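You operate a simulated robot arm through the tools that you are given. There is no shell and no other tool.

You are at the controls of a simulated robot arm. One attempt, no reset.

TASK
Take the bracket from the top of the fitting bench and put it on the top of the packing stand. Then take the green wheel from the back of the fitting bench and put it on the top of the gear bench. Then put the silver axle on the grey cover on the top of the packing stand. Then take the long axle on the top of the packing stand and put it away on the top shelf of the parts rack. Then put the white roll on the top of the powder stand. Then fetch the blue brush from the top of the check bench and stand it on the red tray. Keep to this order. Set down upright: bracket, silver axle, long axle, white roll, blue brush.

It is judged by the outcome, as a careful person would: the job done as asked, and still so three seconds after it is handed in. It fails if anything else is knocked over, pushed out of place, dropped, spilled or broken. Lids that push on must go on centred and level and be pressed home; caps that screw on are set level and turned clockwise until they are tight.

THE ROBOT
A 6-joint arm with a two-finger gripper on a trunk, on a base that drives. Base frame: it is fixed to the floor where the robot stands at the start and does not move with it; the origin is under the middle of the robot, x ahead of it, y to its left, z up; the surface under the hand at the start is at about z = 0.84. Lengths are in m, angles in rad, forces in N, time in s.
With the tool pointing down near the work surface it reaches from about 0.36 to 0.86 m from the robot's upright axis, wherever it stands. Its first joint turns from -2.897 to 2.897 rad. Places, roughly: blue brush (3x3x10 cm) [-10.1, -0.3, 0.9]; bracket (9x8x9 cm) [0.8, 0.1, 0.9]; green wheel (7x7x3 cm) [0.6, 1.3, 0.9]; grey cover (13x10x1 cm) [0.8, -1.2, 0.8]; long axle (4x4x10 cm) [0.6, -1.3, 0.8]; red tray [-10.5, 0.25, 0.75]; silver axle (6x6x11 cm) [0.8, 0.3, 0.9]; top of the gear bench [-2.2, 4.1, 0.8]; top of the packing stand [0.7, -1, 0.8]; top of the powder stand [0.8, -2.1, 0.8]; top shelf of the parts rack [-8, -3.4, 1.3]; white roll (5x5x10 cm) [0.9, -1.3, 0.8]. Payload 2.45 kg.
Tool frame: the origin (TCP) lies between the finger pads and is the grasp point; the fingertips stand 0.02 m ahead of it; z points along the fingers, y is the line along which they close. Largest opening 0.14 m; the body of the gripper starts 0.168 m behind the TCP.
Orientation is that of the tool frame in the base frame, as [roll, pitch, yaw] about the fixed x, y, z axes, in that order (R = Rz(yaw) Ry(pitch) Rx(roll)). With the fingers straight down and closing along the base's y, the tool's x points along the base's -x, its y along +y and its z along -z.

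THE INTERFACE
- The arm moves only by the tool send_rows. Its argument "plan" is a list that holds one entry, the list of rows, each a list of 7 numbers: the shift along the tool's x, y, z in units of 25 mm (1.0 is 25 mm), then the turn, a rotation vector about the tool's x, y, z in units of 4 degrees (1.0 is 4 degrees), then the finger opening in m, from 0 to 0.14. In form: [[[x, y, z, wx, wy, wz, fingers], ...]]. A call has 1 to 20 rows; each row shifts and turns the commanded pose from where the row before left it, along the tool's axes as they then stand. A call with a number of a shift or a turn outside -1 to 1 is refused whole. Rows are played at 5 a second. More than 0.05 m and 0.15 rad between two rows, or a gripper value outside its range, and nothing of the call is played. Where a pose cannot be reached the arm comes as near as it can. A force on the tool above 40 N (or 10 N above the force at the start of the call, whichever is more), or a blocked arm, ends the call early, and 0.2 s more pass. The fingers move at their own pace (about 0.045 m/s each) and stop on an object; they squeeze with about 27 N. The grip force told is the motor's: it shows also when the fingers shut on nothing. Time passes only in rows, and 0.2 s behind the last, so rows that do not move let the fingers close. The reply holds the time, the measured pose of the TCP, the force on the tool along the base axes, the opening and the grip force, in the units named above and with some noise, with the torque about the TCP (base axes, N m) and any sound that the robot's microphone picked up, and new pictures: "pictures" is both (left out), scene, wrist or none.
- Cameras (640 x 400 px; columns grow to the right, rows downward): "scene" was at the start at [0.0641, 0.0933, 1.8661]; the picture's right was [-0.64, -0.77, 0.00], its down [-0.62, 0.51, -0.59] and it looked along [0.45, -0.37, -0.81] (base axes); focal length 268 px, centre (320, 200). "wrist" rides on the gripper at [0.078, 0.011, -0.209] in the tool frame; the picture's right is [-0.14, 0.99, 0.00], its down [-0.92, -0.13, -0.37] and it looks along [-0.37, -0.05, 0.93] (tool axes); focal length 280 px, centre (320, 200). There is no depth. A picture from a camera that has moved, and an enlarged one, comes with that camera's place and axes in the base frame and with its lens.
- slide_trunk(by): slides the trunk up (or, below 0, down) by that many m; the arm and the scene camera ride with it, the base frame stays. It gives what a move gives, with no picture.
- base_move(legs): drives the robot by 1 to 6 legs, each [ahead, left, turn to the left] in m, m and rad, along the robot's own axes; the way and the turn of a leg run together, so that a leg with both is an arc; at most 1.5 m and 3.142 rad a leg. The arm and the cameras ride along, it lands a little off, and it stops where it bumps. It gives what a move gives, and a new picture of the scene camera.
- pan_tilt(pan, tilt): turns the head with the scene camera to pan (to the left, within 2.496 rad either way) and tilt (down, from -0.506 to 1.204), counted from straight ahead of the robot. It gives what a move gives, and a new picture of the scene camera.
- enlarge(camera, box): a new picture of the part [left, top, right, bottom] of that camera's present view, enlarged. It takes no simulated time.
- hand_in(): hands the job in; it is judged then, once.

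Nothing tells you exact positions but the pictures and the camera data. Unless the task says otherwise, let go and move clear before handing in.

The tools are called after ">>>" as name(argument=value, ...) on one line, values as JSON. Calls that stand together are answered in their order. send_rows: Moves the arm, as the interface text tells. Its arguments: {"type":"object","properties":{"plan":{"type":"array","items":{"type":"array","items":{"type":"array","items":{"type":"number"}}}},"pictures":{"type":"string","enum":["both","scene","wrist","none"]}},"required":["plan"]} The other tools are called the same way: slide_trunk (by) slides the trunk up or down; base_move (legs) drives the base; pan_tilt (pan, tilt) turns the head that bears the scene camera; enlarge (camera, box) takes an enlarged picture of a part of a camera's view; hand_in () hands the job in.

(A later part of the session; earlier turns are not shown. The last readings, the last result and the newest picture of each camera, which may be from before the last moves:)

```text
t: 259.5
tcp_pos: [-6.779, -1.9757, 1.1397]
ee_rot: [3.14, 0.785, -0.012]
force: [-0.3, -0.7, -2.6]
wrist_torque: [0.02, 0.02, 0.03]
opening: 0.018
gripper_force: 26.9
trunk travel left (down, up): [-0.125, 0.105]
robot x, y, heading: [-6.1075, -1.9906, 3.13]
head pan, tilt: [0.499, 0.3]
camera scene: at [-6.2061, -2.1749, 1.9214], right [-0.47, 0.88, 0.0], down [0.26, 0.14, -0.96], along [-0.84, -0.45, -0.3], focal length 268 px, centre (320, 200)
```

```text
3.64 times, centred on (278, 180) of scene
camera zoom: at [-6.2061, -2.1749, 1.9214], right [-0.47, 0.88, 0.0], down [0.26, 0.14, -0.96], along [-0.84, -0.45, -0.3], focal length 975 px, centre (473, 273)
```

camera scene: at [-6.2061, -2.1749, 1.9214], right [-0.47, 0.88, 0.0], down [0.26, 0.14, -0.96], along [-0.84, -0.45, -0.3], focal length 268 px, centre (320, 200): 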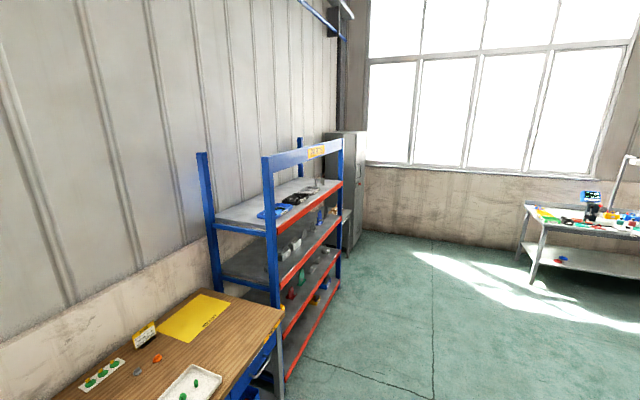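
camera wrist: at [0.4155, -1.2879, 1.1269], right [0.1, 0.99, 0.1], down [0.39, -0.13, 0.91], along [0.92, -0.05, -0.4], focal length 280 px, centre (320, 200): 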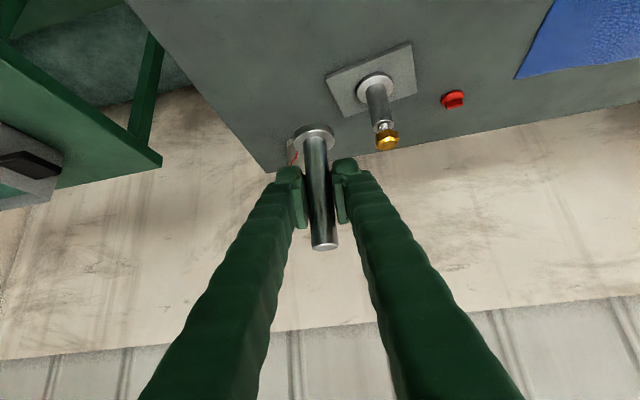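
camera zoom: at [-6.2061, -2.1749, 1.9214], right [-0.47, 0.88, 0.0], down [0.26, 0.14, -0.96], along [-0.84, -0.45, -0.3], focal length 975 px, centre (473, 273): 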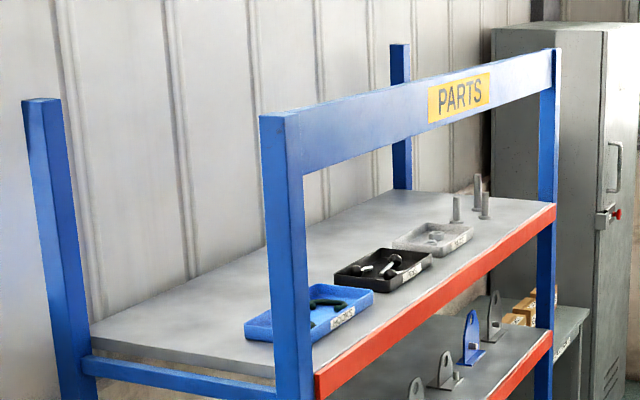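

The PARTS rack's top shelf (z≈1.3) carries a blue, a black and a grey tray and three standing axles near its right end; the header board's lower edge is at about z = 1.63. I drive to a point in front of the free area beside the standing axles.

>>> base_move(legs=[[1.1, 0.05, 0], [1.1, 0.05, 0], [0, 0, 1.68]])

>>> pan_tilt(pan=0.0, tilt=0.45)

>>> slide_trunk(by=0.1)

```text
t: 274.3
tcp_pos: [-8.2641, -2.7028, 1.1413]
ee_rot: [3.14, 0.785, 1.619]
force: [0.2, 0.3, -3.6]
wrist_torque: [0.01, -0.03, -0.01]
opening: 0.0183
gripper_force: 26.9
trunk travel left (down, up): [-0.125, 0.105]
robot x, y, heading: [-8.2888, -2.0312, -1.522]
head pan, tilt: [0.499, 0.3]
camera scene: at [-8.1023, -2.1171, 1.9214], right [-0.85, -0.52, 0.0], down [-0.15, 0.25, -0.96], along [0.5, -0.82, -0.3], focal length 268 px, centre (320, 200)
```

scene: 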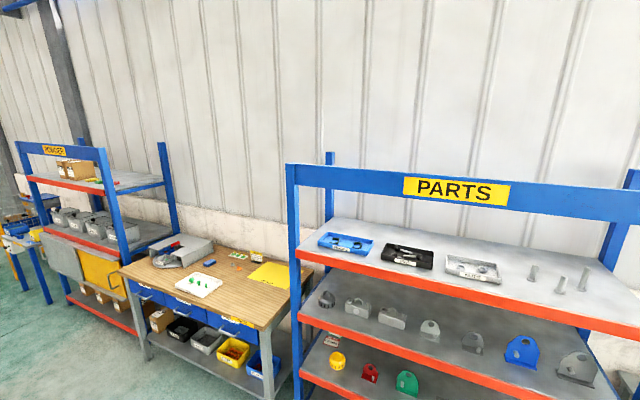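

```text
t: 275.2
tcp_pos: [-8.2643, -2.7026, 1.1402]
ee_rot: [-3.14, 0.786, 1.618]
force: [0.6, -0.6, -3.7]
wrist_torque: [0.02, 0.0, 0.02]
opening: 0.0179
gripper_force: 26.5
trunk travel left (down, up): [-0.125, 0.105]
robot x, y, heading: [-8.286, -2.0318, -1.523]
head pan, tilt: [0.0, 0.45]
camera scene: at [-8.1465, -2.1291, 1.9075], right [-1.0, -0.05, 0.0], down [-0.02, 0.43, -0.9], along [0.04, -0.9, -0.44], focal length 268 px, centre (320, 200)
```

scene: 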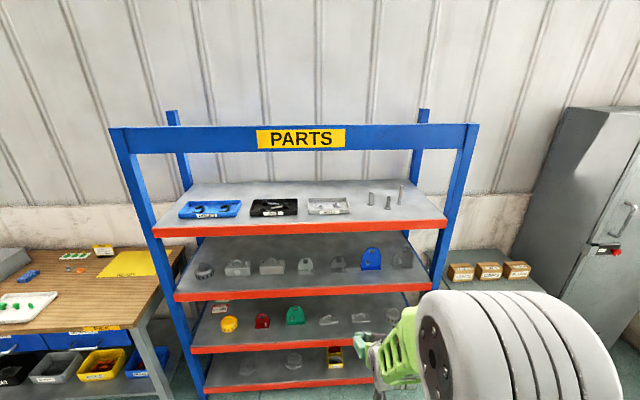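

```text
t: 276.5
tcp_pos: [-8.2636, -2.7026, 1.2388]
ee_rot: [-3.141, 0.786, 1.619]
force: [0.3, -0.2, -3.2]
wrist_torque: [0.03, 0.02, -0.01]
opening: 0.0186
gripper_force: 26.3
trunk travel left (down, up): [-0.225, 0.005]
robot x, y, heading: [-8.2883, -2.0359, -1.526]
head pan, tilt: [0.0, 0.45]
```

>>> enlarge(camera="scene", box=[290, 120, 482, 240])

```text
3.33 times, centred on (386, 180) of scene
camera zoom: at [-8.1466, -2.1293, 2.0074], right [-1.0, -0.05, 0.0], down [-0.02, 0.43, -0.9], along [0.04, -0.9, -0.44], focal length 893 px, centre (100, 267)
```

zoom: 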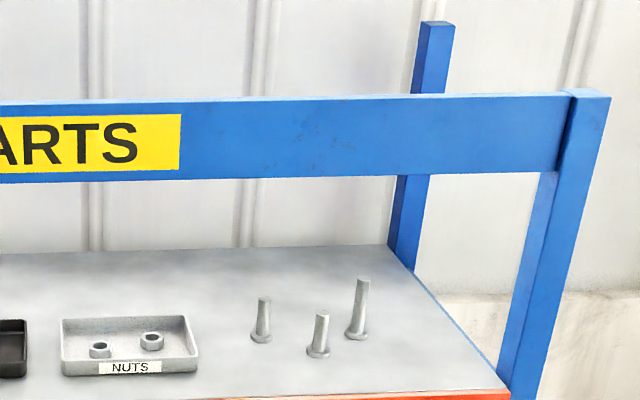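

I choose a free spot at about [-8.33, -3.258], between the NUTS tray and the three standing axles. First I test that the arm can raise to z≈1.44 with this slant while still clear of the rack.

>>> send_rows(plan=[[[-0.709, 0, -0.705, 0, 0, 0, 0.0], [-0.709, 0, -0.705, 0, 0, 0, 0.0], [-0.709, 0, -0.705, 0, 0, 0, 0.0], [-0.709, 0, -0.705, 0, 0, 0, 0.0], [-0.709, 0, -0.705, 0, 0, 0, 0.0], [-0.709, 0, -0.705, 0, 0, 0, 0.0], [-0.709, 0, -0.705, 0, 0, 0, 0.0], [-0.709, 0, -0.705, 0, 0, 0, 0.0], [0, 0, 0, 0, 0, 0, 0.0]]], pictures="both")

```text
t: 278.5
tcp_pos: [-8.2647, -2.7028, 1.4391]
ee_rot: [3.14, 0.786, 1.617]
force: [0.4, -0.4, -3.4]
wrist_torque: [-0.01, -0.01, 0.01]
opening: 0.0182
gripper_force: 27.1
out of reach, approached as far as the arm can: row 5
trunk travel left (down, up): [-0.225, 0.005]
robot x, y, heading: [-8.2919, -2.0366, -1.523]
head pan, tilt: [0.0, 0.45]
camera scene: at [-8.1465, -2.13, 2.0074], right [-1.0, -0.05, 0.0], down [-0.02, 0.44, -0.9], along [0.04, -0.9, -0.44], focal length 268 px, centre (320, 200)
camera wrist: at [-8.2633, -2.4981, 1.5319], right [0.99, -0.05, 0.1], down [-0.11, -0.4, 0.91], along [-0.01, -0.92, -0.4], focal length 280 px, centre (320, 200)
```

scene: 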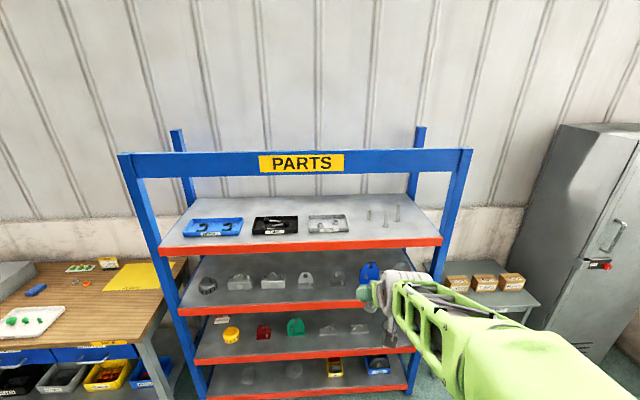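
wrist: 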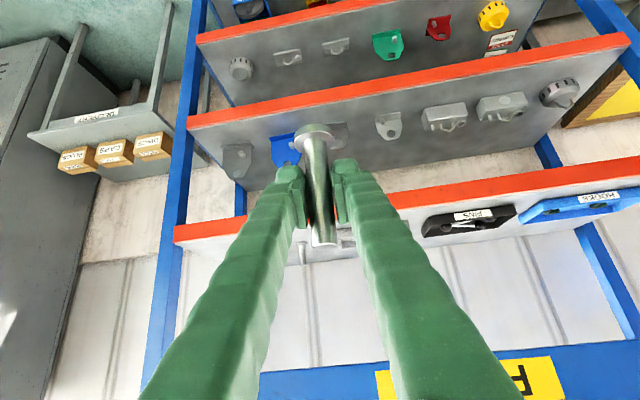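

The arm reaches z = 1.439 with the slant kept. I drive toward the rack most of the way, then re-measure with the cameras.

>>> base_move(legs=[[0.42, -0.09, 0]])

>>> send_rows(plan=[[[0, 0, 0, 0, 0, 0, 0.0]]], pictures="wrist")

>>> enlarge(camera="scene", box=[260, 150, 484, 290])

```text
t: 281.2
tcp_pos: [-8.3377, -3.1262, 1.4388]
ee_rot: [-3.14, 0.787, 1.614]
force: [-0.7, -0.9, -3.2]
wrist_torque: [0.03, 0.0, 0.02]
opening: 0.0184
gripper_force: 27.0
trunk travel left (down, up): [-0.225, 0.005]
robot x, y, heading: [-8.3596, -2.4612, -1.526]
head pan, tilt: [0.0, 0.45]
camera scene: at [-8.2174, -2.5556, 2.0075], right [-1.0, -0.04, 0.0], down [-0.02, 0.44, -0.9], along [0.04, -0.9, -0.44], focal length 268 px, centre (320, 200)
```

scene: 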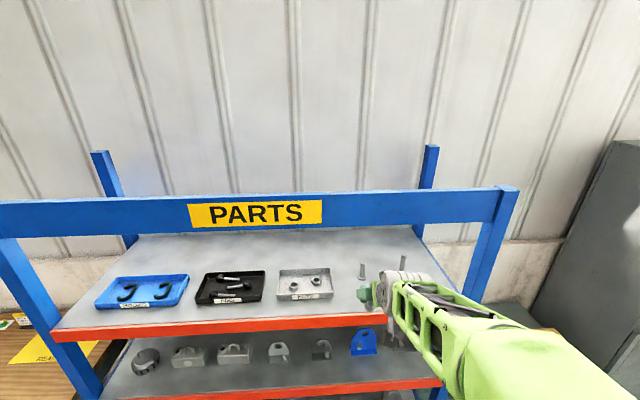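

```text
t: 281.6
tcp_pos: [-8.3375, -3.1255, 1.4394]
ee_rot: [-3.14, 0.783, 1.617]
force: [0.2, 0.3, -2.5]
wrist_torque: [-0.01, -0.01, 0.02]
opening: 0.0185
gripper_force: 26.7
trunk travel left (down, up): [-0.225, 0.005]
robot x, y, heading: [-8.3592, -2.4579, -1.53]
head pan, tilt: [0.0, 0.45]
camera wrist: at [-8.3354, -2.9224, 1.5316], right [0.99, -0.05, 0.1], down [-0.11, -0.4, 0.91], along [-0.01, -0.92, -0.4], focal length 280 px, centre (320, 200)
```

wrist: 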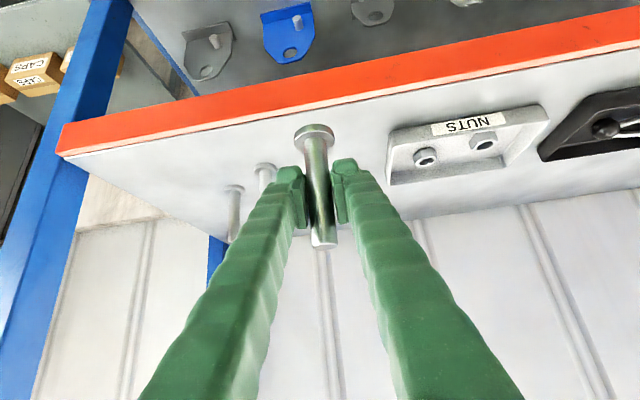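

```text
2.86 times, centred on (372, 220) of scene
camera zoom: at [-8.2172, -2.5548, 2.0075], right [-1.0, -0.04, 0.0], down [-0.02, 0.44, -0.9], along [0.04, -0.9, -0.44], focal length 766 px, centre (171, 143)
```

zoom: 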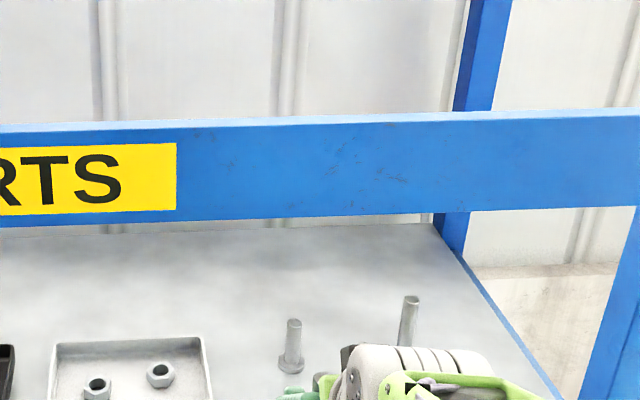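

Measured: shelf front edge at y≈-3.186, NUTS tray's near corner at [-8.235, -3.248], nearest standing axle at [-8.342, -3.345]. I drive ahead 12.5 cm so the long axle hangs over [-8.333, -3.25].

>>> base_move(legs=[[0.125, 0, 0]])

>>> send_rows(plan=[[[0, 0, 0, 0, 0, 0, 0.0]]], pictures="wrist")

>>> enlarge(camera="scene", box=[260, 150, 484, 290])

```text
t: 282.8
tcp_pos: [-8.3312, -3.2538, 1.4386]
ee_rot: [-3.141, 0.782, 1.613]
force: [0.2, -0.9, -2.8]
wrist_torque: [0.0, 0.01, 0.02]
opening: 0.0182
gripper_force: 26.6
trunk travel left (down, up): [-0.225, 0.005]
robot x, y, heading: [-8.3518, -2.5835, -1.526]
head pan, tilt: [0.0, 0.45]
camera scene: at [-8.2117, -2.6824, 2.0074], right [-1.0, -0.04, 0.0], down [-0.02, 0.44, -0.9], along [0.04, -0.9, -0.44], focal length 268 px, centre (320, 200)
```

scene: 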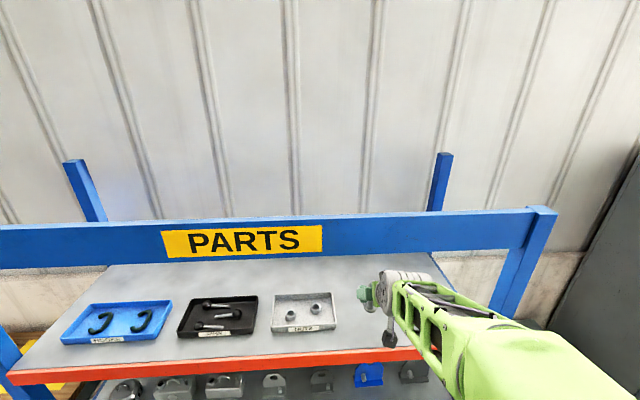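

```text
t: 283.2
tcp_pos: [-8.3311, -3.2524, 1.4395]
ee_rot: [3.141, 0.784, 1.614]
force: [-0.3, -0.9, -2.4]
wrist_torque: [0.02, 0.05, 0.01]
opening: 0.0182
gripper_force: 26.8
trunk travel left (down, up): [-0.225, 0.005]
robot x, y, heading: [-8.3532, -2.5793, -1.526]
head pan, tilt: [0.0, 0.45]
camera wrist: at [-8.3297, -3.0481, 1.5313], right [0.99, -0.05, 0.1], down [-0.11, -0.4, 0.91], along [-0.01, -0.92, -0.4], focal length 280 px, centre (320, 200)
```

wrist: 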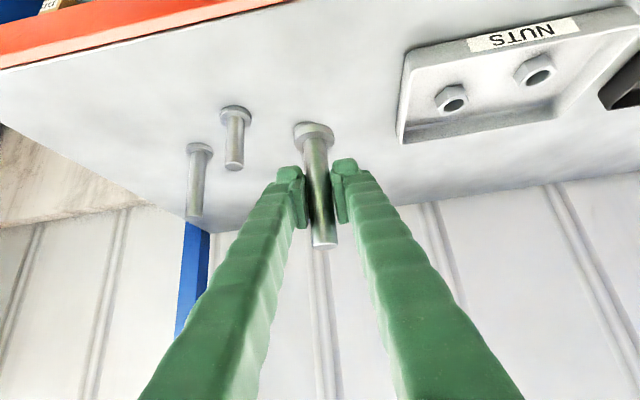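

```text
2.86 times, centred on (372, 220) of scene
camera zoom: at [-8.2117, -2.6805, 2.0075], right [-1.0, -0.04, 0.0], down [-0.02, 0.44, -0.9], along [0.04, -0.9, -0.44], focal length 766 px, centre (171, 143)
```

zoom: 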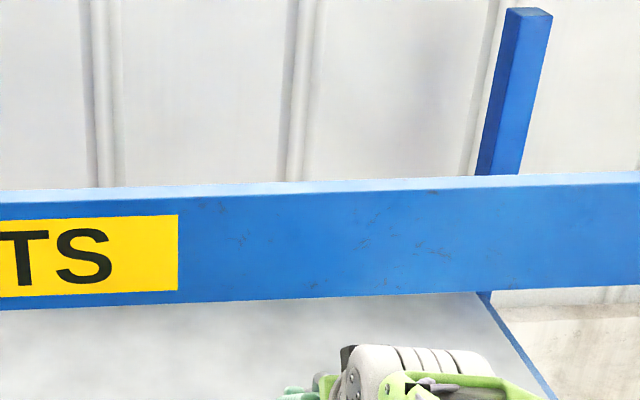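

The axle hangs over the free spot, clear of tray and neighbours. I lower a little at a time, checking the pose.

>>> send_rows(plan=[[[0.283, 0, 0.283, 0, 0, 0, 0.0], [0.283, 0, 0.283, 0, 0, 0, 0.0], [0.283, 0, 0.283, 0, 0, 0, 0.0], [0, 0, 0, 0, 0, 0, 0.0]]], pictures="wrist")

```text
t: 284.2
tcp_pos: [-8.3314, -3.2506, 1.4088]
ee_rot: [-3.141, 0.786, 1.615]
force: [0.3, -0.2, -2.7]
wrist_torque: [0.01, 0.01, 0.0]
opening: 0.0185
gripper_force: 26.9
trunk travel left (down, up): [-0.225, 0.005]
robot x, y, heading: [-8.3572, -2.5843, -1.525]
head pan, tilt: [0.0, 0.45]
camera wrist: at [-8.3293, -3.047, 1.5014], right [0.99, -0.05, 0.1], down [-0.11, -0.4, 0.91], along [-0.01, -0.92, -0.4], focal length 280 px, centre (320, 200)
```

wrist: 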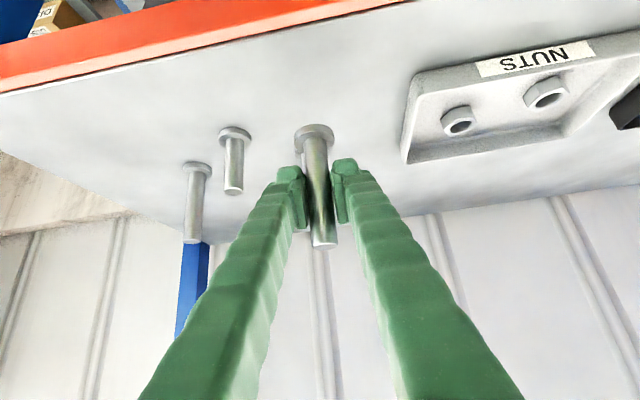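

>>> send_rows(plan=[[[0.2, 0, 0.2, 0, 0, 0, 0.0], [0.2, 0, 0.2, 0, 0, 0, 0.0], [0.2, 0, 0.2, 0, 0, 0, 0.0], [0, 0, 0, 0, 0, 0, 0.0]]], pictures="wrist")

>>> send_rows(plan=[[[0.12, 0, 0.12, 0, 0, 0, 0.0], [0.12, 0, 0.12, 0, 0, 0, 0.0], [0, 0, 0, 0, 0, 0, 0.0]]], pictures="none")

```text
t: 285.2
tcp_pos: [-8.3317, -3.2517, 1.3874]
ee_rot: [3.141, 0.786, 1.615]
force: [0.0, -0.6, -3.0]
wrist_torque: [-0.01, -0.01, 0.03]
opening: 0.0183
gripper_force: 26.7
trunk travel left (down, up): [-0.225, 0.005]
robot x, y, heading: [-8.3544, -2.582, -1.528]
head pan, tilt: [0.0, 0.45]
camera wrist: at [-8.3303, -3.0475, 1.48], right [0.99, -0.05, 0.1], down [-0.11, -0.4, 0.91], along [-0.01, -0.92, -0.4], focal length 280 px, centre (320, 200)
```

wrist: 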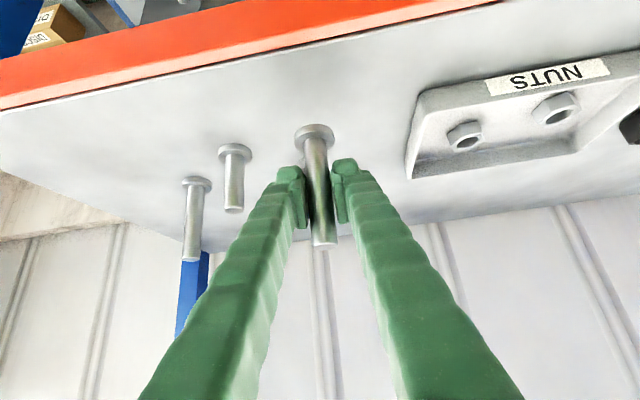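

```text
t: 286.0
tcp_pos: [-8.3325, -3.2511, 1.379]
ee_rot: [3.141, 0.786, 1.614]
force: [-0.2, -0.9, -2.8]
wrist_torque: [-0.03, 0.01, -0.04]
opening: 0.0185
gripper_force: 27.3
trunk travel left (down, up): [-0.225, 0.005]
robot x, y, heading: [-8.3552, -2.5861, -1.527]
head pan, tilt: [0.0, 0.45]
```

>>> send_rows(plan=[[[0.085, 0, 0.085, 0, 0, 0, 0.0], [0.085, 0, 0.085, 0, 0, 0, 0.0], [0, 0, 0, 0, 0, 0, 0.0]]], pictures="none")

>>> send_rows(plan=[[[0.07, 0, 0.07, 0, 0, 0, 0.0], [0.07, 0, 0.07, 0, 0, 0, 0.0], [0, 0, 0, 0, 0, 0, 0.0]]], pictures="wrist")

```text
t: 286.8
tcp_pos: [-8.3316, -3.2516, 1.3732]
ee_rot: [-3.141, 0.784, 1.616]
force: [-0.7, -0.2, -3.4]
wrist_torque: [0.02, -0.02, -0.03]
opening: 0.0183
gripper_force: 27.3
trunk travel left (down, up): [-0.225, 0.005]
robot x, y, heading: [-8.3561, -2.5828, -1.526]
head pan, tilt: [0.0, 0.45]
```

```text
t: 287.6
tcp_pos: [-8.3316, -3.2516, 1.369]
ee_rot: [3.141, 0.786, 1.613]
force: [-0.2, 0.1, -3.4]
wrist_torque: [-0.01, -0.02, 0.02]
opening: 0.0182
gripper_force: 26.8
trunk travel left (down, up): [-0.225, 0.005]
robot x, y, heading: [-8.3516, -2.5803, -1.52]
head pan, tilt: [0.0, 0.45]
camera wrist: at [-8.3293, -3.0478, 1.4608], right [0.99, -0.05, 0.1], down [-0.11, -0.4, 0.91], along [-0.01, -0.92, -0.4], focal length 280 px, centre (320, 200)
```

wrist: 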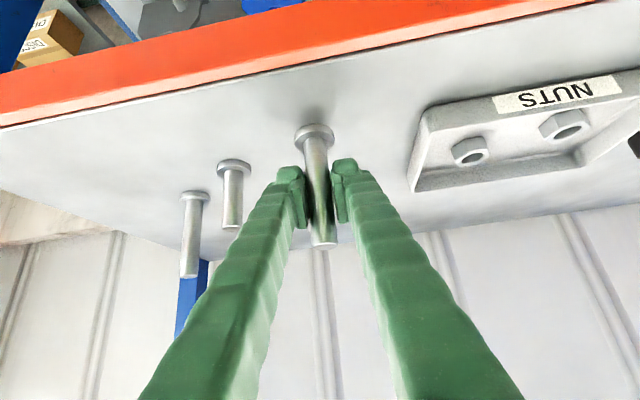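

>>> send_rows(plan=[[[0.06, 0, 0.06, 0, 0, 0, 0.0], [0.06, 0, 0.06, 0, 0, 0, 0.0], [0, 0, 0, 0, 0, 0, 0.0]]], pictures="none")

>>> send_rows(plan=[[[0.05, 0, 0.05, 0, 0, 0, 0.0], [0.05, 0, 0.05, 0, 0, 0, 0.0], [0, 0, 0, 0, 0, 0, 0.0]]], pictures="none")

```text
t: 288.4
tcp_pos: [-8.3307, -3.2526, 1.3643]
ee_rot: [-3.14, 0.785, 1.614]
force: [-0.9, 0.1, -2.3]
wrist_torque: [0.01, 0.01, 0.02]
opening: 0.0184
gripper_force: 26.8
trunk travel left (down, up): [-0.225, 0.005]
robot x, y, heading: [-8.3559, -2.5865, -1.522]
head pan, tilt: [0.0, 0.45]
```

```text
t: 289.2
tcp_pos: [-8.3319, -3.253, 1.3611]
ee_rot: [-3.14, 0.783, 1.613]
force: [1.2, -0.3, -3.7]
wrist_torque: [-0.01, 0.01, 0.02]
opening: 0.0183
gripper_force: 26.8
trunk travel left (down, up): [-0.225, 0.005]
robot x, y, heading: [-8.35, -2.5815, -1.527]
head pan, tilt: [0.0, 0.45]
```

>>> send_rows(plan=[[[0.05, 0, 0.05, 0, 0, 0, 0.0], [0.05, 0, 0.05, 0, 0, 0, 0.0], [0, 0, 0, 0, 0, 0, 0.0]]], pictures="wrist")

>>> enlarge(camera="wrist", box=[220, 90, 444, 230])

```text
t: 290.0
tcp_pos: [-8.3325, -3.2528, 1.3585]
ee_rot: [-3.14, 0.782, 1.615]
force: [0.3, -0.2, -2.5]
wrist_torque: [-0.02, 0.02, 0.0]
opening: 0.0184
gripper_force: 26.5
trunk travel left (down, up): [-0.225, 0.005]
robot x, y, heading: [-8.357, -2.5849, -1.527]
head pan, tilt: [0.0, 0.45]
camera wrist: at [-8.3291, -3.048, 1.4504], right [0.99, -0.06, 0.1], down [-0.11, -0.4, 0.91], along [-0.01, -0.92, -0.4], focal length 280 px, centre (320, 200)
```

wrist: 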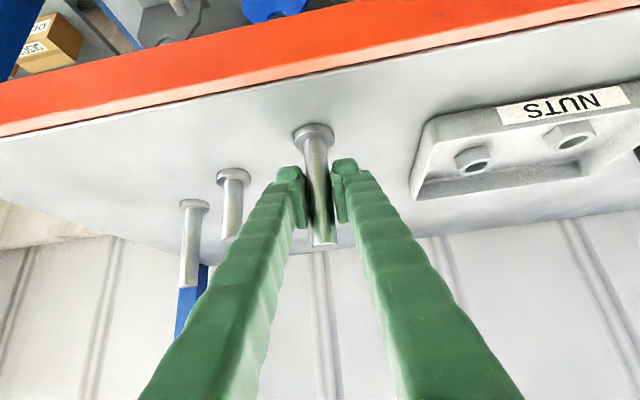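

```text
2.86 times, centred on (332, 160) of wrist
camera zoom: at [-8.3291, -3.048, 1.4504], right [0.99, -0.06, 0.1], down [-0.11, -0.4, 0.91], along [-0.01, -0.92, -0.4], focal length 801 px, centre (286, 314)
```

zoom: 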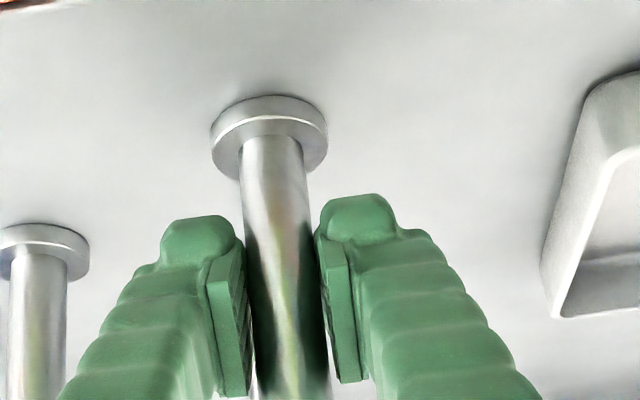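

Almost down. I continue in 1 mm steps.

>>> send_rows(plan=[[[0.04, 0, 0.04, 0, 0, 0, 0.0], [0, 0, 0, 0, 0, 0, 0.0]]], pictures="none")

>>> send_rows(plan=[[[0.04, 0, 0.04, 0, 0, 0, 0.0], [0, 0, 0, 0, 0, 0, 0.0]]], pictures="none")

>>> send_rows(plan=[[[0.04, 0, 0.04, 0, 0, 0, 0.0], [0, 0, 0, 0, 0, 0, 0.0]]], pictures="none")

```text
t: 290.6
tcp_pos: [-8.3316, -3.2536, 1.3568]
ee_rot: [-3.14, 0.784, 1.616]
force: [1.0, 0.5, 3.1]
wrist_torque: [-0.05, -0.04, 0.0]
opening: 0.0183
gripper_force: 27.1
trunk travel left (down, up): [-0.225, 0.005]
robot x, y, heading: [-8.3538, -2.5866, -1.524]
head pan, tilt: [0.0, 0.45]
```

```text
t: 291.2
tcp_pos: [-8.3313, -3.2518, 1.3575]
ee_rot: [-3.139, 0.785, 1.613]
force: [2.6, -1.4, 11.6]
wrist_torque: [-0.14, -0.01, 0.0]
opening: 0.0181
gripper_force: 27.0
trunk travel left (down, up): [-0.225, 0.005]
robot x, y, heading: [-8.3521, -2.5823, -1.528]
head pan, tilt: [0.0, 0.45]
```

```text
t: 291.8
tcp_pos: [-8.3323, -3.2515, 1.3555]
ee_rot: [-3.141, 0.786, 1.614]
force: [1.2, -3.6, 17.8]
wrist_torque: [-0.17, 0.01, -0.02]
opening: 0.0185
gripper_force: 27.0
trunk travel left (down, up): [-0.225, 0.005]
robot x, y, heading: [-8.3553, -2.5828, -1.532]
head pan, tilt: [0.0, 0.45]
```

Seated on the shelf (about 18 N). I ease off a hair, open, and back out along the tool axis.

>>> send_rows(plan=[[[-0.03, 0, -0.03, 0, 0, 0, 0.0], [0, 0, 0, 0, 0, 0, 0.03], [0, 0, 0, 0, 0, 0, 0.045], [0, 0, 0, 0, 0, 0, 0.05], [0, 0, 0, 0, 0, 0, 0.05]]], pictures="wrist")

```text
t: 293.0
tcp_pos: [-8.3324, -3.2523, 1.3539]
ee_rot: [3.141, 0.782, 1.614]
force: [-0.6, 0.0, -0.4]
wrist_torque: [0.0, -0.02, -0.02]
opening: 0.0498
gripper_force: 0.0
trunk travel left (down, up): [-0.225, 0.005]
robot x, y, heading: [-8.3514, -2.5835, -1.525]
head pan, tilt: [0.0, 0.45]
camera wrist: at [-8.33, -3.048, 1.4473], right [0.99, -0.05, 0.1], down [-0.11, -0.4, 0.91], along [-0.01, -0.92, -0.4], focal length 280 px, centre (320, 200)
```

wrist: 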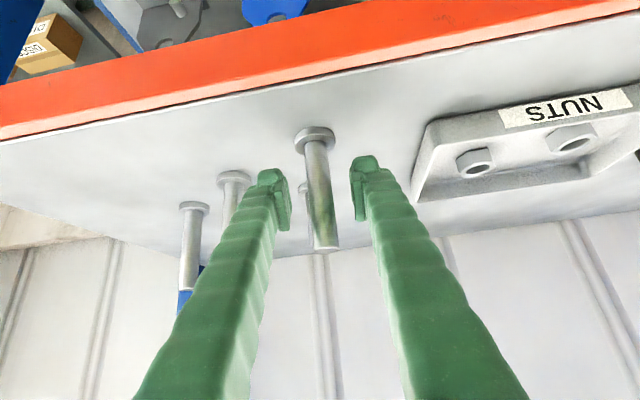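

The axle stands free. I back the tool out along its axis and then drive the base back.

>>> send_rows(plan=[[[0, 0, -0.3, 0, 0, 0, 0.05], [0, 0, -0.6, 0, 0, 0, 0.05], [0, 0, -0.8, 0, 0, 0, 0.05], [0, 0, -0.8, 0, 0, 0, 0.05], [0, 0, -0.8, 0, 0, 0, 0.05], [0, 0, 0, 0, 0, 0, 0.05]]], pictures="wrist")

>>> base_move(legs=[[-0.4, 0, 0]])

>>> enlarge(camera="scene", box=[260, 150, 484, 290])

```text
t: 294.4
tcp_pos: [-8.3311, -3.2067, 1.4023]
ee_rot: [-3.141, 0.783, 1.616]
force: [0.5, 0.5, 0.3]
wrist_torque: [0.02, 0.0, 0.04]
opening: 0.0501
gripper_force: 0.0
out of reach, approached as far as the arm can: row 2, 3
trunk travel left (down, up): [-0.225, 0.005]
robot x, y, heading: [-8.3534, -2.5866, -1.527]
head pan, tilt: [0.0, 0.45]
camera wrist: at [-8.3298, -3.0027, 1.4948], right [0.99, -0.05, 0.1], down [-0.11, -0.4, 0.91], along [-0.01, -0.92, -0.4], focal length 280 px, centre (320, 200)
```

wrist: 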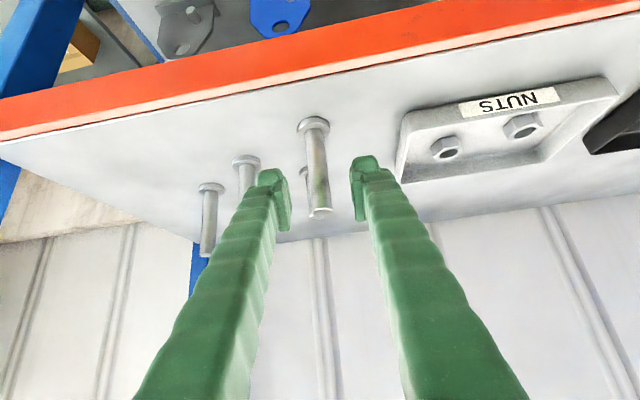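

```text
t: 296.9
tcp_pos: [-8.3487, -2.8145, 1.4043]
ee_rot: [3.141, 0.785, 1.613]
force: [0.4, 0.5, -0.2]
wrist_torque: [-0.03, 0.02, -0.01]
opening: 0.0498
gripper_force: 0.1
trunk travel left (down, up): [-0.225, 0.005]
robot x, y, heading: [-8.3698, -2.1943, -1.532]
head pan, tilt: [0.0, 0.45]
camera scene: at [-8.2286, -2.2875, 2.0076], right [-1.0, -0.04, 0.0], down [-0.02, 0.43, -0.9], along [0.04, -0.9, -0.43], focal length 268 px, centre (320, 200)
```

scene: 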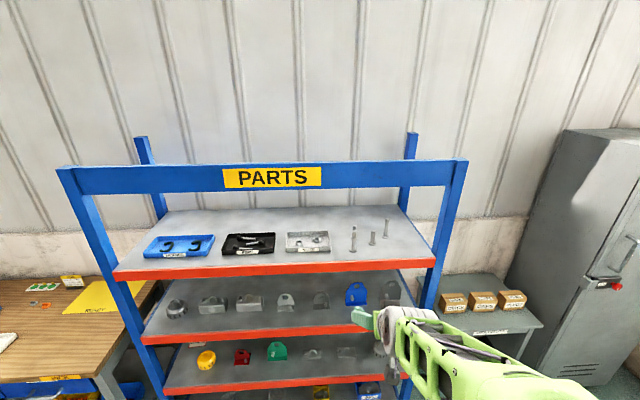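

```text
2.86 times, centred on (372, 220) of scene
camera zoom: at [-8.2286, -2.2875, 2.0076], right [-1.0, -0.04, 0.0], down [-0.02, 0.43, -0.9], along [0.04, -0.9, -0.43], focal length 766 px, centre (171, 143)
```

zoom: 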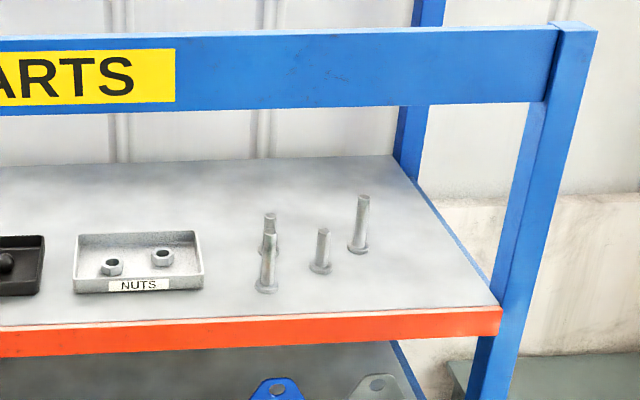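

The long axle stands upright on the top shelf next to the others. Now I lower the trunk, set the tool vertical again and head back for the white roll.

>>> slide_trunk(by=-0.1)

>>> send_rows(plan=[[[0.709, 0, 0.705, 0, 0, 0, 0.09], [0.709, 0, 0.705, 0, 0, 0, 0.09], [0.709, 0, 0.705, 0, 0, 0, 0.09], [0.709, 0, 0.705, 0, 0, 0, 0.09], [0, 0, 0, 0, 0.94, 0, 0.09], [0, 0, 0, 0, 0.94, 0, 0.09], [0, 0, 0, 0, 0.94, 0, 0.09], [0, 0, 0, 0, 0.94, 0, 0.09], [0, 0, 0, 0, 0.94, 0, 0.09], [0, 0, 0, 0, 0.94, 0, 0.09], [0, 0, 0, 0, 0.94, 0, 0.09], [0, 0, 0, 0, 0.94, 0, 0.09], [0, 0, 0, 0, 0.94, 0, 0.09], [0, 0, 0, 0, 0.94, 0, 0.09], [0, 0, 0, 0, 0.94, 0, 0.09], [0, 0, 0, 0, 0.94, 0, 0.09], [0, 0, 0, 0, 0, 0, 0.09]]], pictures="scene")

```text
t: 298.2
tcp_pos: [-8.3488, -2.8152, 1.3028]
ee_rot: [-3.141, 0.786, 1.614]
force: [1.1, 0.8, -0.1]
wrist_torque: [-0.01, 0.02, -0.02]
opening: 0.0501
gripper_force: 0.0
trunk travel left (down, up): [-0.125, 0.105]
robot x, y, heading: [-8.3687, -2.191, -1.53]
head pan, tilt: [0.0, 0.45]
```

```text
t: 301.8
tcp_pos: [-8.3503, -2.8157, 1.2095]
ee_rot: [-3.141, -0.003, 1.613]
force: [-0.7, -0.2, -0.5]
wrist_torque: [0.01, 0.01, 0.01]
opening: 0.0898
gripper_force: 0.1
out of reach, approached as far as the arm can: row 2
trunk travel left (down, up): [-0.125, 0.105]
robot x, y, heading: [-8.3706, -2.1935, -1.533]
head pan, tilt: [0.0, 0.45]
camera scene: at [-8.2285, -2.2884, 1.9076], right [-1.0, -0.04, 0.0], down [-0.02, 0.43, -0.9], along [0.04, -0.9, -0.43], focal length 268 px, centre (320, 200)
```

scene: 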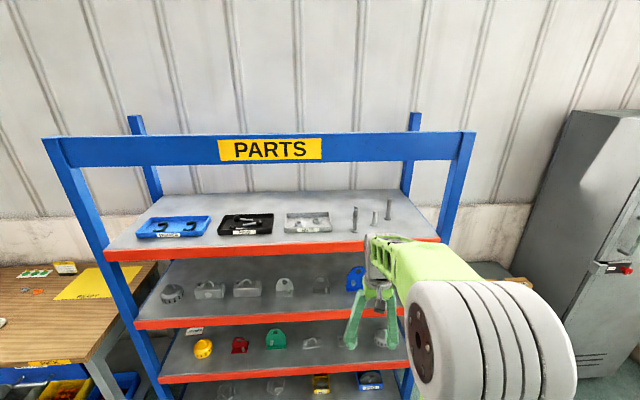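

Tool vertical. I retract, turn to face the packing stand side and drive back along the same lane.

>>> send_rows(plan=[[[1, 0, 0, 0, 0, 0, 0.09], [1, 0, 0, 0, 0, 0, 0.09], [1, 0, 0, 0, 0, 0, 0.09], [1, 0, 0, 0, 0, 0, 0.09], [1, 0, 0, 0, 0, 0, 0.09], [1, 0, 0, 0, 0, 0, 0.09]]], pictures="none")

>>> base_move(legs=[[-0.15, 0, 0], [0, 0, 1.53], [1.45, 0, 0], [1.45, 0, 0], [1.45, 0, 0]])

>>> pan_tilt(pan=0.0, tilt=0.4)

```text
t: 303.2
tcp_pos: [-8.3568, -2.6651, 1.2118]
ee_rot: [3.14, -0.002, 1.614]
force: [0.4, -0.7, 0.6]
wrist_torque: [-0.02, -0.05, -0.02]
opening: 0.0897
gripper_force: 0.1
trunk travel left (down, up): [-0.125, 0.105]
robot x, y, heading: [-8.369, -2.1911, -1.526]
head pan, tilt: [0.0, 0.45]
```

```text
t: 329.0
tcp_pos: [-3.5186, -1.8084, 1.2099]
ee_rot: [3.14, 0.0, -3.089]
force: [-0.3, -0.6, 0.4]
wrist_torque: [-0.03, 0.0, -0.01]
opening: 0.09
gripper_force: 0.1
trunk travel left (down, up): [-0.125, 0.105]
robot x, y, heading: [-3.9939, -1.8257, 0.053]
head pan, tilt: [0.0, 0.45]
camera scene: at [-3.8996, -1.6822, 1.9075], right [0.05, -1.0, 0.0], down [-0.43, -0.02, -0.9], along [0.9, 0.05, -0.44], focal length 268 px, centre (320, 200)
```

scene: 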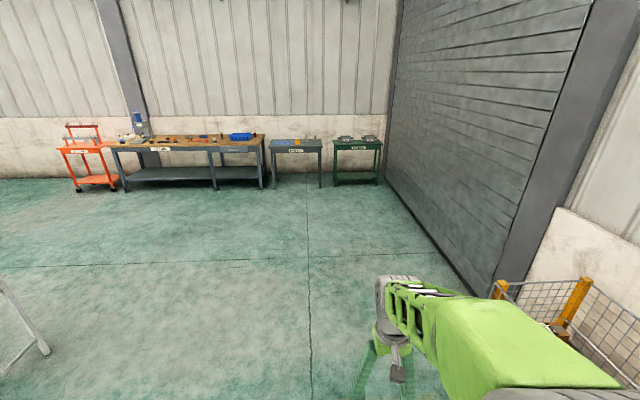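

```text
t: 329.6
tcp_pos: [-3.5193, -1.8099, 1.2101]
ee_rot: [-3.141, -0.003, -3.09]
force: [-0.1, 0.0, 0.6]
wrist_torque: [0.06, -0.02, 0.0]
opening: 0.0898
gripper_force: 0.1
trunk travel left (down, up): [-0.125, 0.105]
robot x, y, heading: [-3.9929, -1.8271, 0.044]
head pan, tilt: [0.0, 0.4]
camera scene: at [-3.8992, -1.6822, 1.9122], right [0.05, -1.0, 0.0], down [-0.39, -0.02, -0.92], along [0.92, 0.05, -0.39], focal length 268 px, centre (320, 200)
```

scene: 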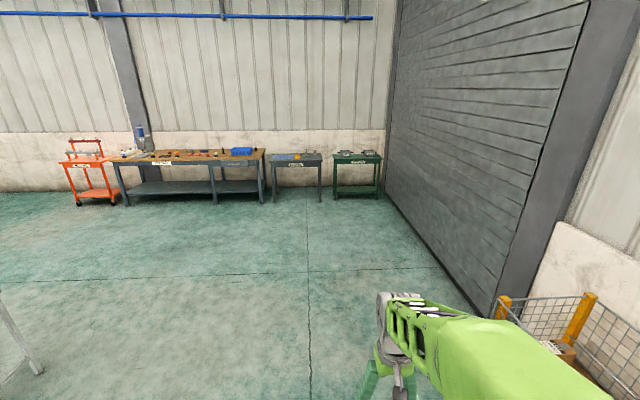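

I have drifted a little to the left; I side-step right to pass between the bar and the mesh cart, then go on.

>>> base_move(legs=[[0, -0.2, -0.045], [1.4, 0, 0], [1.2, 0.3, 0]])

>>> pan_tilt(pan=-0.1, tilt=0.55)

```text
t: 344.4
tcp_pos: [-0.9143, -1.6973, 1.2104]
ee_rot: [3.14, -0.002, -3.13]
force: [0.2, 0.4, -0.5]
wrist_torque: [0.02, 0.02, 0.01]
opening: 0.0902
gripper_force: 0.1
trunk travel left (down, up): [-0.125, 0.105]
robot x, y, heading: [-1.3891, -1.6957, 0.01]
head pan, tilt: [0.0, 0.4]
camera scene: at [-1.2877, -1.5545, 1.9122], right [0.01, -1.0, 0.0], down [-0.39, 0.0, -0.92], along [0.92, 0.01, -0.39], focal length 268 px, centre (320, 200)
```

scene: 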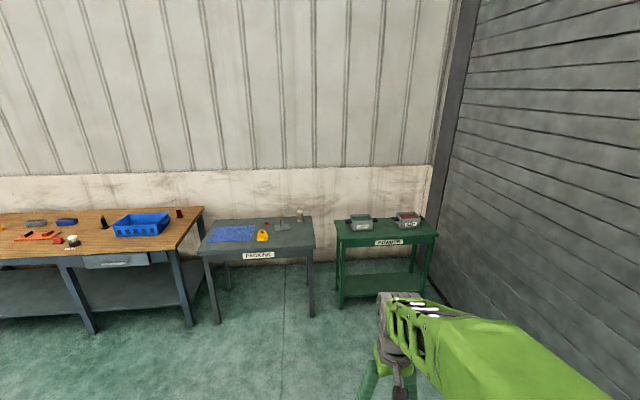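

```text
t: 345.1
tcp_pos: [-0.9128, -1.6965, 1.2097]
ee_rot: [3.14, -0.001, -3.129]
force: [-0.3, 0.1, 0.4]
wrist_torque: [-0.01, -0.01, -0.01]
opening: 0.09
gripper_force: 0.1
trunk travel left (down, up): [-0.125, 0.105]
robot x, y, heading: [-1.3888, -1.6968, 0.013]
head pan, tilt: [-0.099, 0.55]
camera scene: at [-1.2913, -1.5635, 1.8985], right [-0.09, -1.0, 0.0], down [-0.52, 0.05, -0.85], along [0.85, -0.07, -0.52], focal length 268 px, centre (320, 200)
```

scene: 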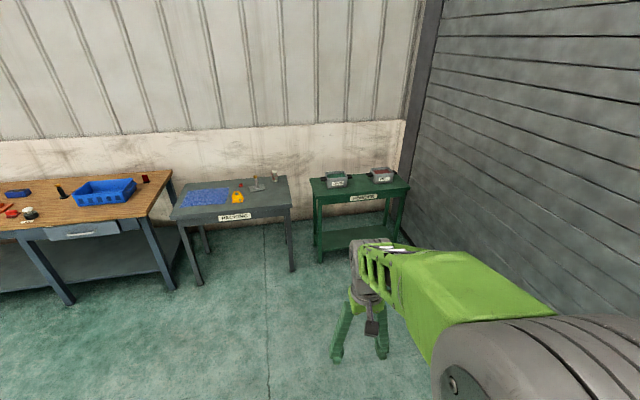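

I drive up to the right part of the packing stand to get the white roll in reach.

>>> base_move(legs=[[1.4, 0.34, 0]])

>>> pan_tilt(pan=-0.6, tilt=0.7)

>>> enlarge(camera="scene", box=[240, 60, 560, 260])

```text
t: 352.3
tcp_pos: [0.4747, -1.3024, 1.2109]
ee_rot: [-3.142, 0.0, -3.096]
force: [-0.2, -0.6, 0.2]
wrist_torque: [-0.01, -0.01, -0.02]
opening: 0.09
gripper_force: 0.2
trunk travel left (down, up): [-0.125, 0.105]
robot x, y, heading: [0.0022, -1.3189, 0.045]
head pan, tilt: [-0.099, 0.55]
camera scene: at [0.0941, -1.1822, 1.8985], right [-0.05, -1.0, 0.0], down [-0.52, 0.03, -0.85], along [0.85, -0.05, -0.52], focal length 268 px, centre (320, 200)
```

scene: 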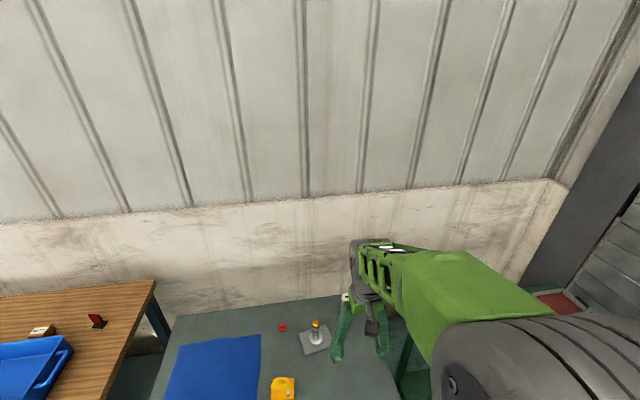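

```text
t: 353.2
tcp_pos: [0.4747, -1.3038, 1.2103]
ee_rot: [-3.141, -0.001, -3.095]
force: [0.2, 0.9, -0.4]
wrist_torque: [0.02, 0.01, -0.02]
opening: 0.0901
gripper_force: 0.2
trunk travel left (down, up): [-0.125, 0.105]
robot x, y, heading: [0.0046, -1.3211, 0.048]
head pan, tilt: [-0.6, 0.7]
camera scene: at [0.0763, -1.2221, 1.8854], right [-0.53, -0.85, 0.0], down [-0.55, 0.34, -0.77], along [0.65, -0.4, -0.64], focal length 268 px, centre (320, 200)
```

scene: 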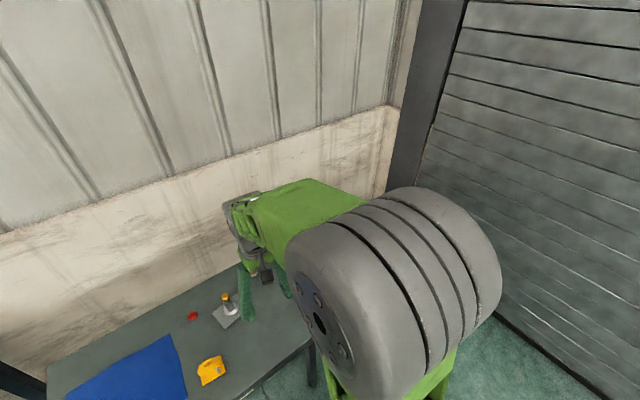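

```text
2.00 times, centred on (400, 160) of scene
camera zoom: at [0.0763, -1.2221, 1.8854], right [-0.53, -0.85, 0.0], down [-0.55, 0.34, -0.77], along [0.65, -0.4, -0.64], focal length 536 px, centre (160, 280)
```

zoom: 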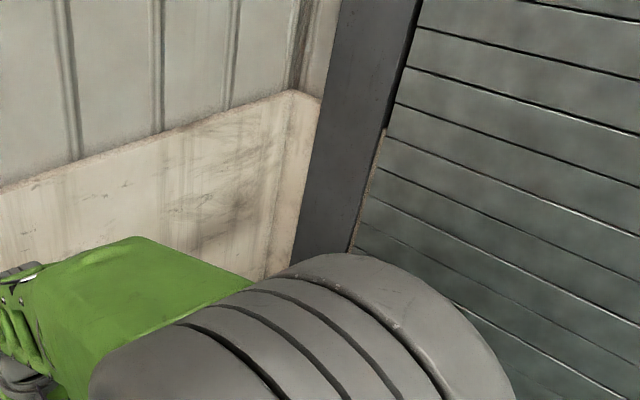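

I extend the hand towards the roll for a wrist view.

>>> send_rows(plan=[[[-0.977, -0.08, 0.3, 0, 0, 0, 0.09], [-0.977, -0.08, 0.3, 0, 0, 0, 0.09], [-0.977, -0.08, 0.3, 0, 0, 0, 0.09], [-0.977, -0.08, 0.3, 0, 0, 0, 0.09], [-0.977, -0.08, 0.3, 0, 0, 0, 0.09], [-0.977, -0.08, 0.3, 0, 0, 0, 0.09], [-0.977, -0.08, 0.3, 0, 0, 0, 0.09], [-0.977, -0.08, 0.3, 0, 0, 0, 0.09], [-0.977, -0.08, 0.3, 0, 0, 0, 0.09], [-0.977, -0.08, 0.3, 0, 0, 0, 0.09]]], pictures="both")

>>> enlarge(camera="wrist", box=[220, 120, 444, 260])

```text
t: 355.4
tcp_pos: [0.7199, -1.3114, 1.1328]
ee_rot: [-3.141, -0.004, -3.097]
force: [0.8, -0.3, 0.0]
wrist_torque: [0.0, 0.03, -0.01]
opening: 0.0901
gripper_force: 0.0
trunk travel left (down, up): [-0.125, 0.105]
robot x, y, heading: [0.0013, -1.3196, 0.048]
head pan, tilt: [-0.6, 0.7]
camera scene: at [0.0773, -1.2222, 1.8853], right [-0.53, -0.85, 0.0], down [-0.55, 0.34, -0.76], along [0.65, -0.4, -0.64], focal length 268 px, centre (320, 200)
camera wrist: at [0.6421, -1.3033, 1.3419], right [0.09, 1.0, 0.0], down [0.93, -0.09, 0.37], along [0.36, -0.03, -0.93], focal length 280 px, centre (320, 200)
```

scene: 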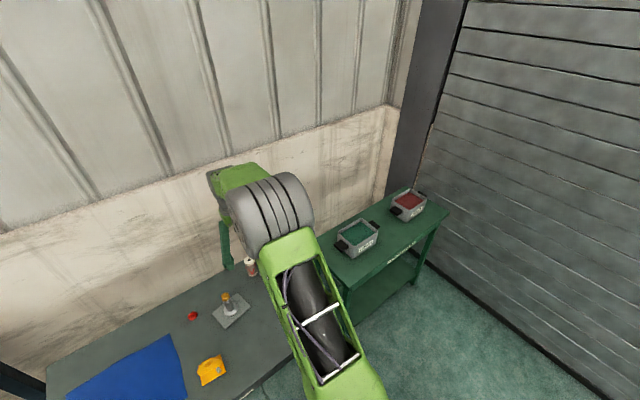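
wrist: 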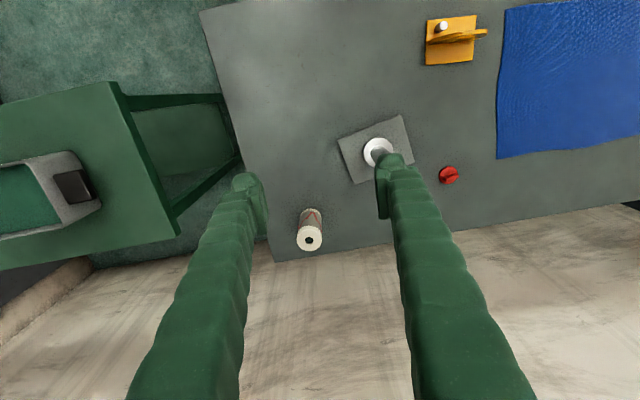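

```text
2.86 times, centred on (332, 190) of wrist
camera zoom: at [0.6421, -1.3033, 1.3419], right [0.09, 1.0, 0.0], down [0.93, -0.09, 0.37], along [0.36, -0.03, -0.93], focal length 801 px, centre (286, 229)
```

zoom: 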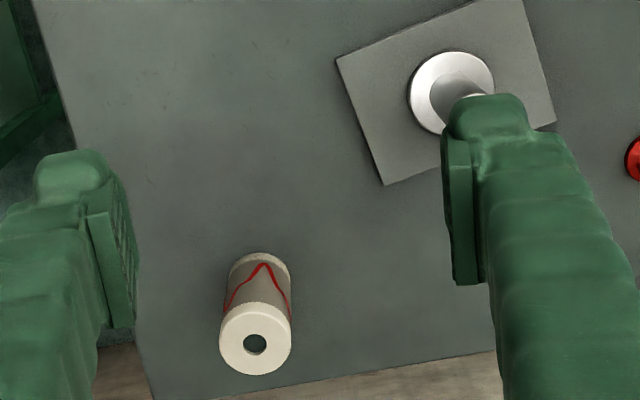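

The roll stands at about [0.902, -1.348]. I drive 10 cm closer so it is in good reach, then move above it.

>>> base_move(legs=[[0.1, -0.02, 0]])

>>> send_rows(plan=[[[-0.8, -0.1, 0.4, 0, 0, 0, 0.09], [-0.8, -0.1, 0.4, 0, 0, 0, 0.09], [-0.8, -0.1, 0.4, 0, 0, 0, 0.09], [0, 0, 0, 0, 0, 0, 0.09]]], pictures="both")

>>> enlarge(camera="wrist", box=[220, 80, 444, 220])

```text
t: 356.6
tcp_pos: [0.823, -1.3274, 1.1326]
ee_rot: [-3.14, -0.004, -3.094]
force: [0.3, 1.1, -0.3]
wrist_torque: [0.01, 0.08, 0.03]
opening: 0.09
gripper_force: 0.1
trunk travel left (down, up): [-0.125, 0.105]
robot x, y, heading: [0.1068, -1.3341, 0.044]
head pan, tilt: [-0.6, 0.7]
camera scene: at [0.1803, -1.2379, 1.8852], right [-0.53, -0.85, 0.0], down [-0.55, 0.34, -0.76], along [0.65, -0.4, -0.65], focal length 268 px, centre (320, 200)
```

scene: 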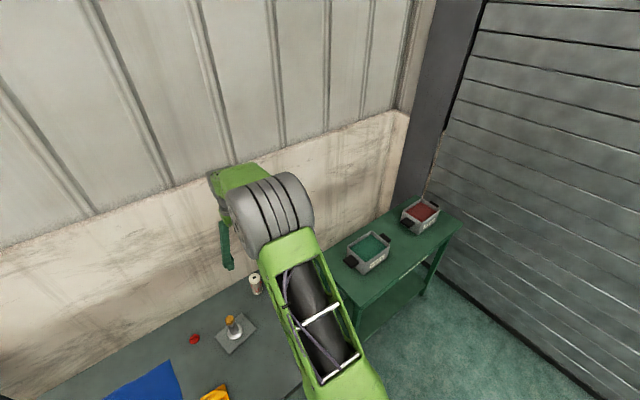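

```text
t: 357.6
tcp_pos: [0.8806, -1.3319, 1.1039]
ee_rot: [-3.14, -0.001, -3.094]
force: [0.2, 0.2, -0.5]
wrist_torque: [0.03, 0.02, 0.0]
opening: 0.0901
gripper_force: 0.0
trunk travel left (down, up): [-0.125, 0.105]
robot x, y, heading: [0.1064, -1.331, 0.046]
head pan, tilt: [-0.6, 0.7]
camera scene: at [0.1778, -1.2376, 1.8854], right [-0.53, -0.85, 0.0], down [-0.55, 0.34, -0.77], along [0.65, -0.4, -0.64], focal length 268 px, centre (320, 200)
camera wrist: at [0.8024, -1.323, 1.3132], right [0.09, 1.0, 0.0], down [0.93, -0.08, 0.37], along [0.36, -0.03, -0.93], focal length 280 px, centre (320, 200)
```

scene: 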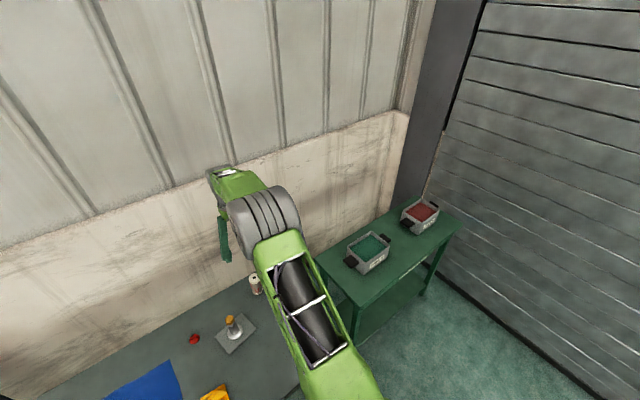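
wrist: 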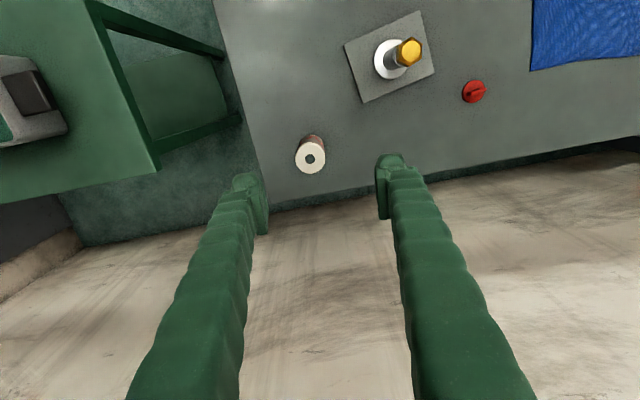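

```text
2.86 times, centred on (332, 150) of wrist
camera zoom: at [0.8024, -1.323, 1.3132], right [0.09, 1.0, 0.0], down [0.93, -0.08, 0.37], along [0.36, -0.03, -0.93], focal length 801 px, centre (286, 343)
```

zoom: 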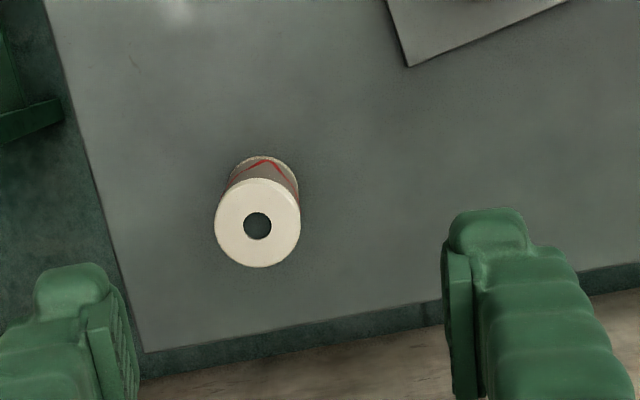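

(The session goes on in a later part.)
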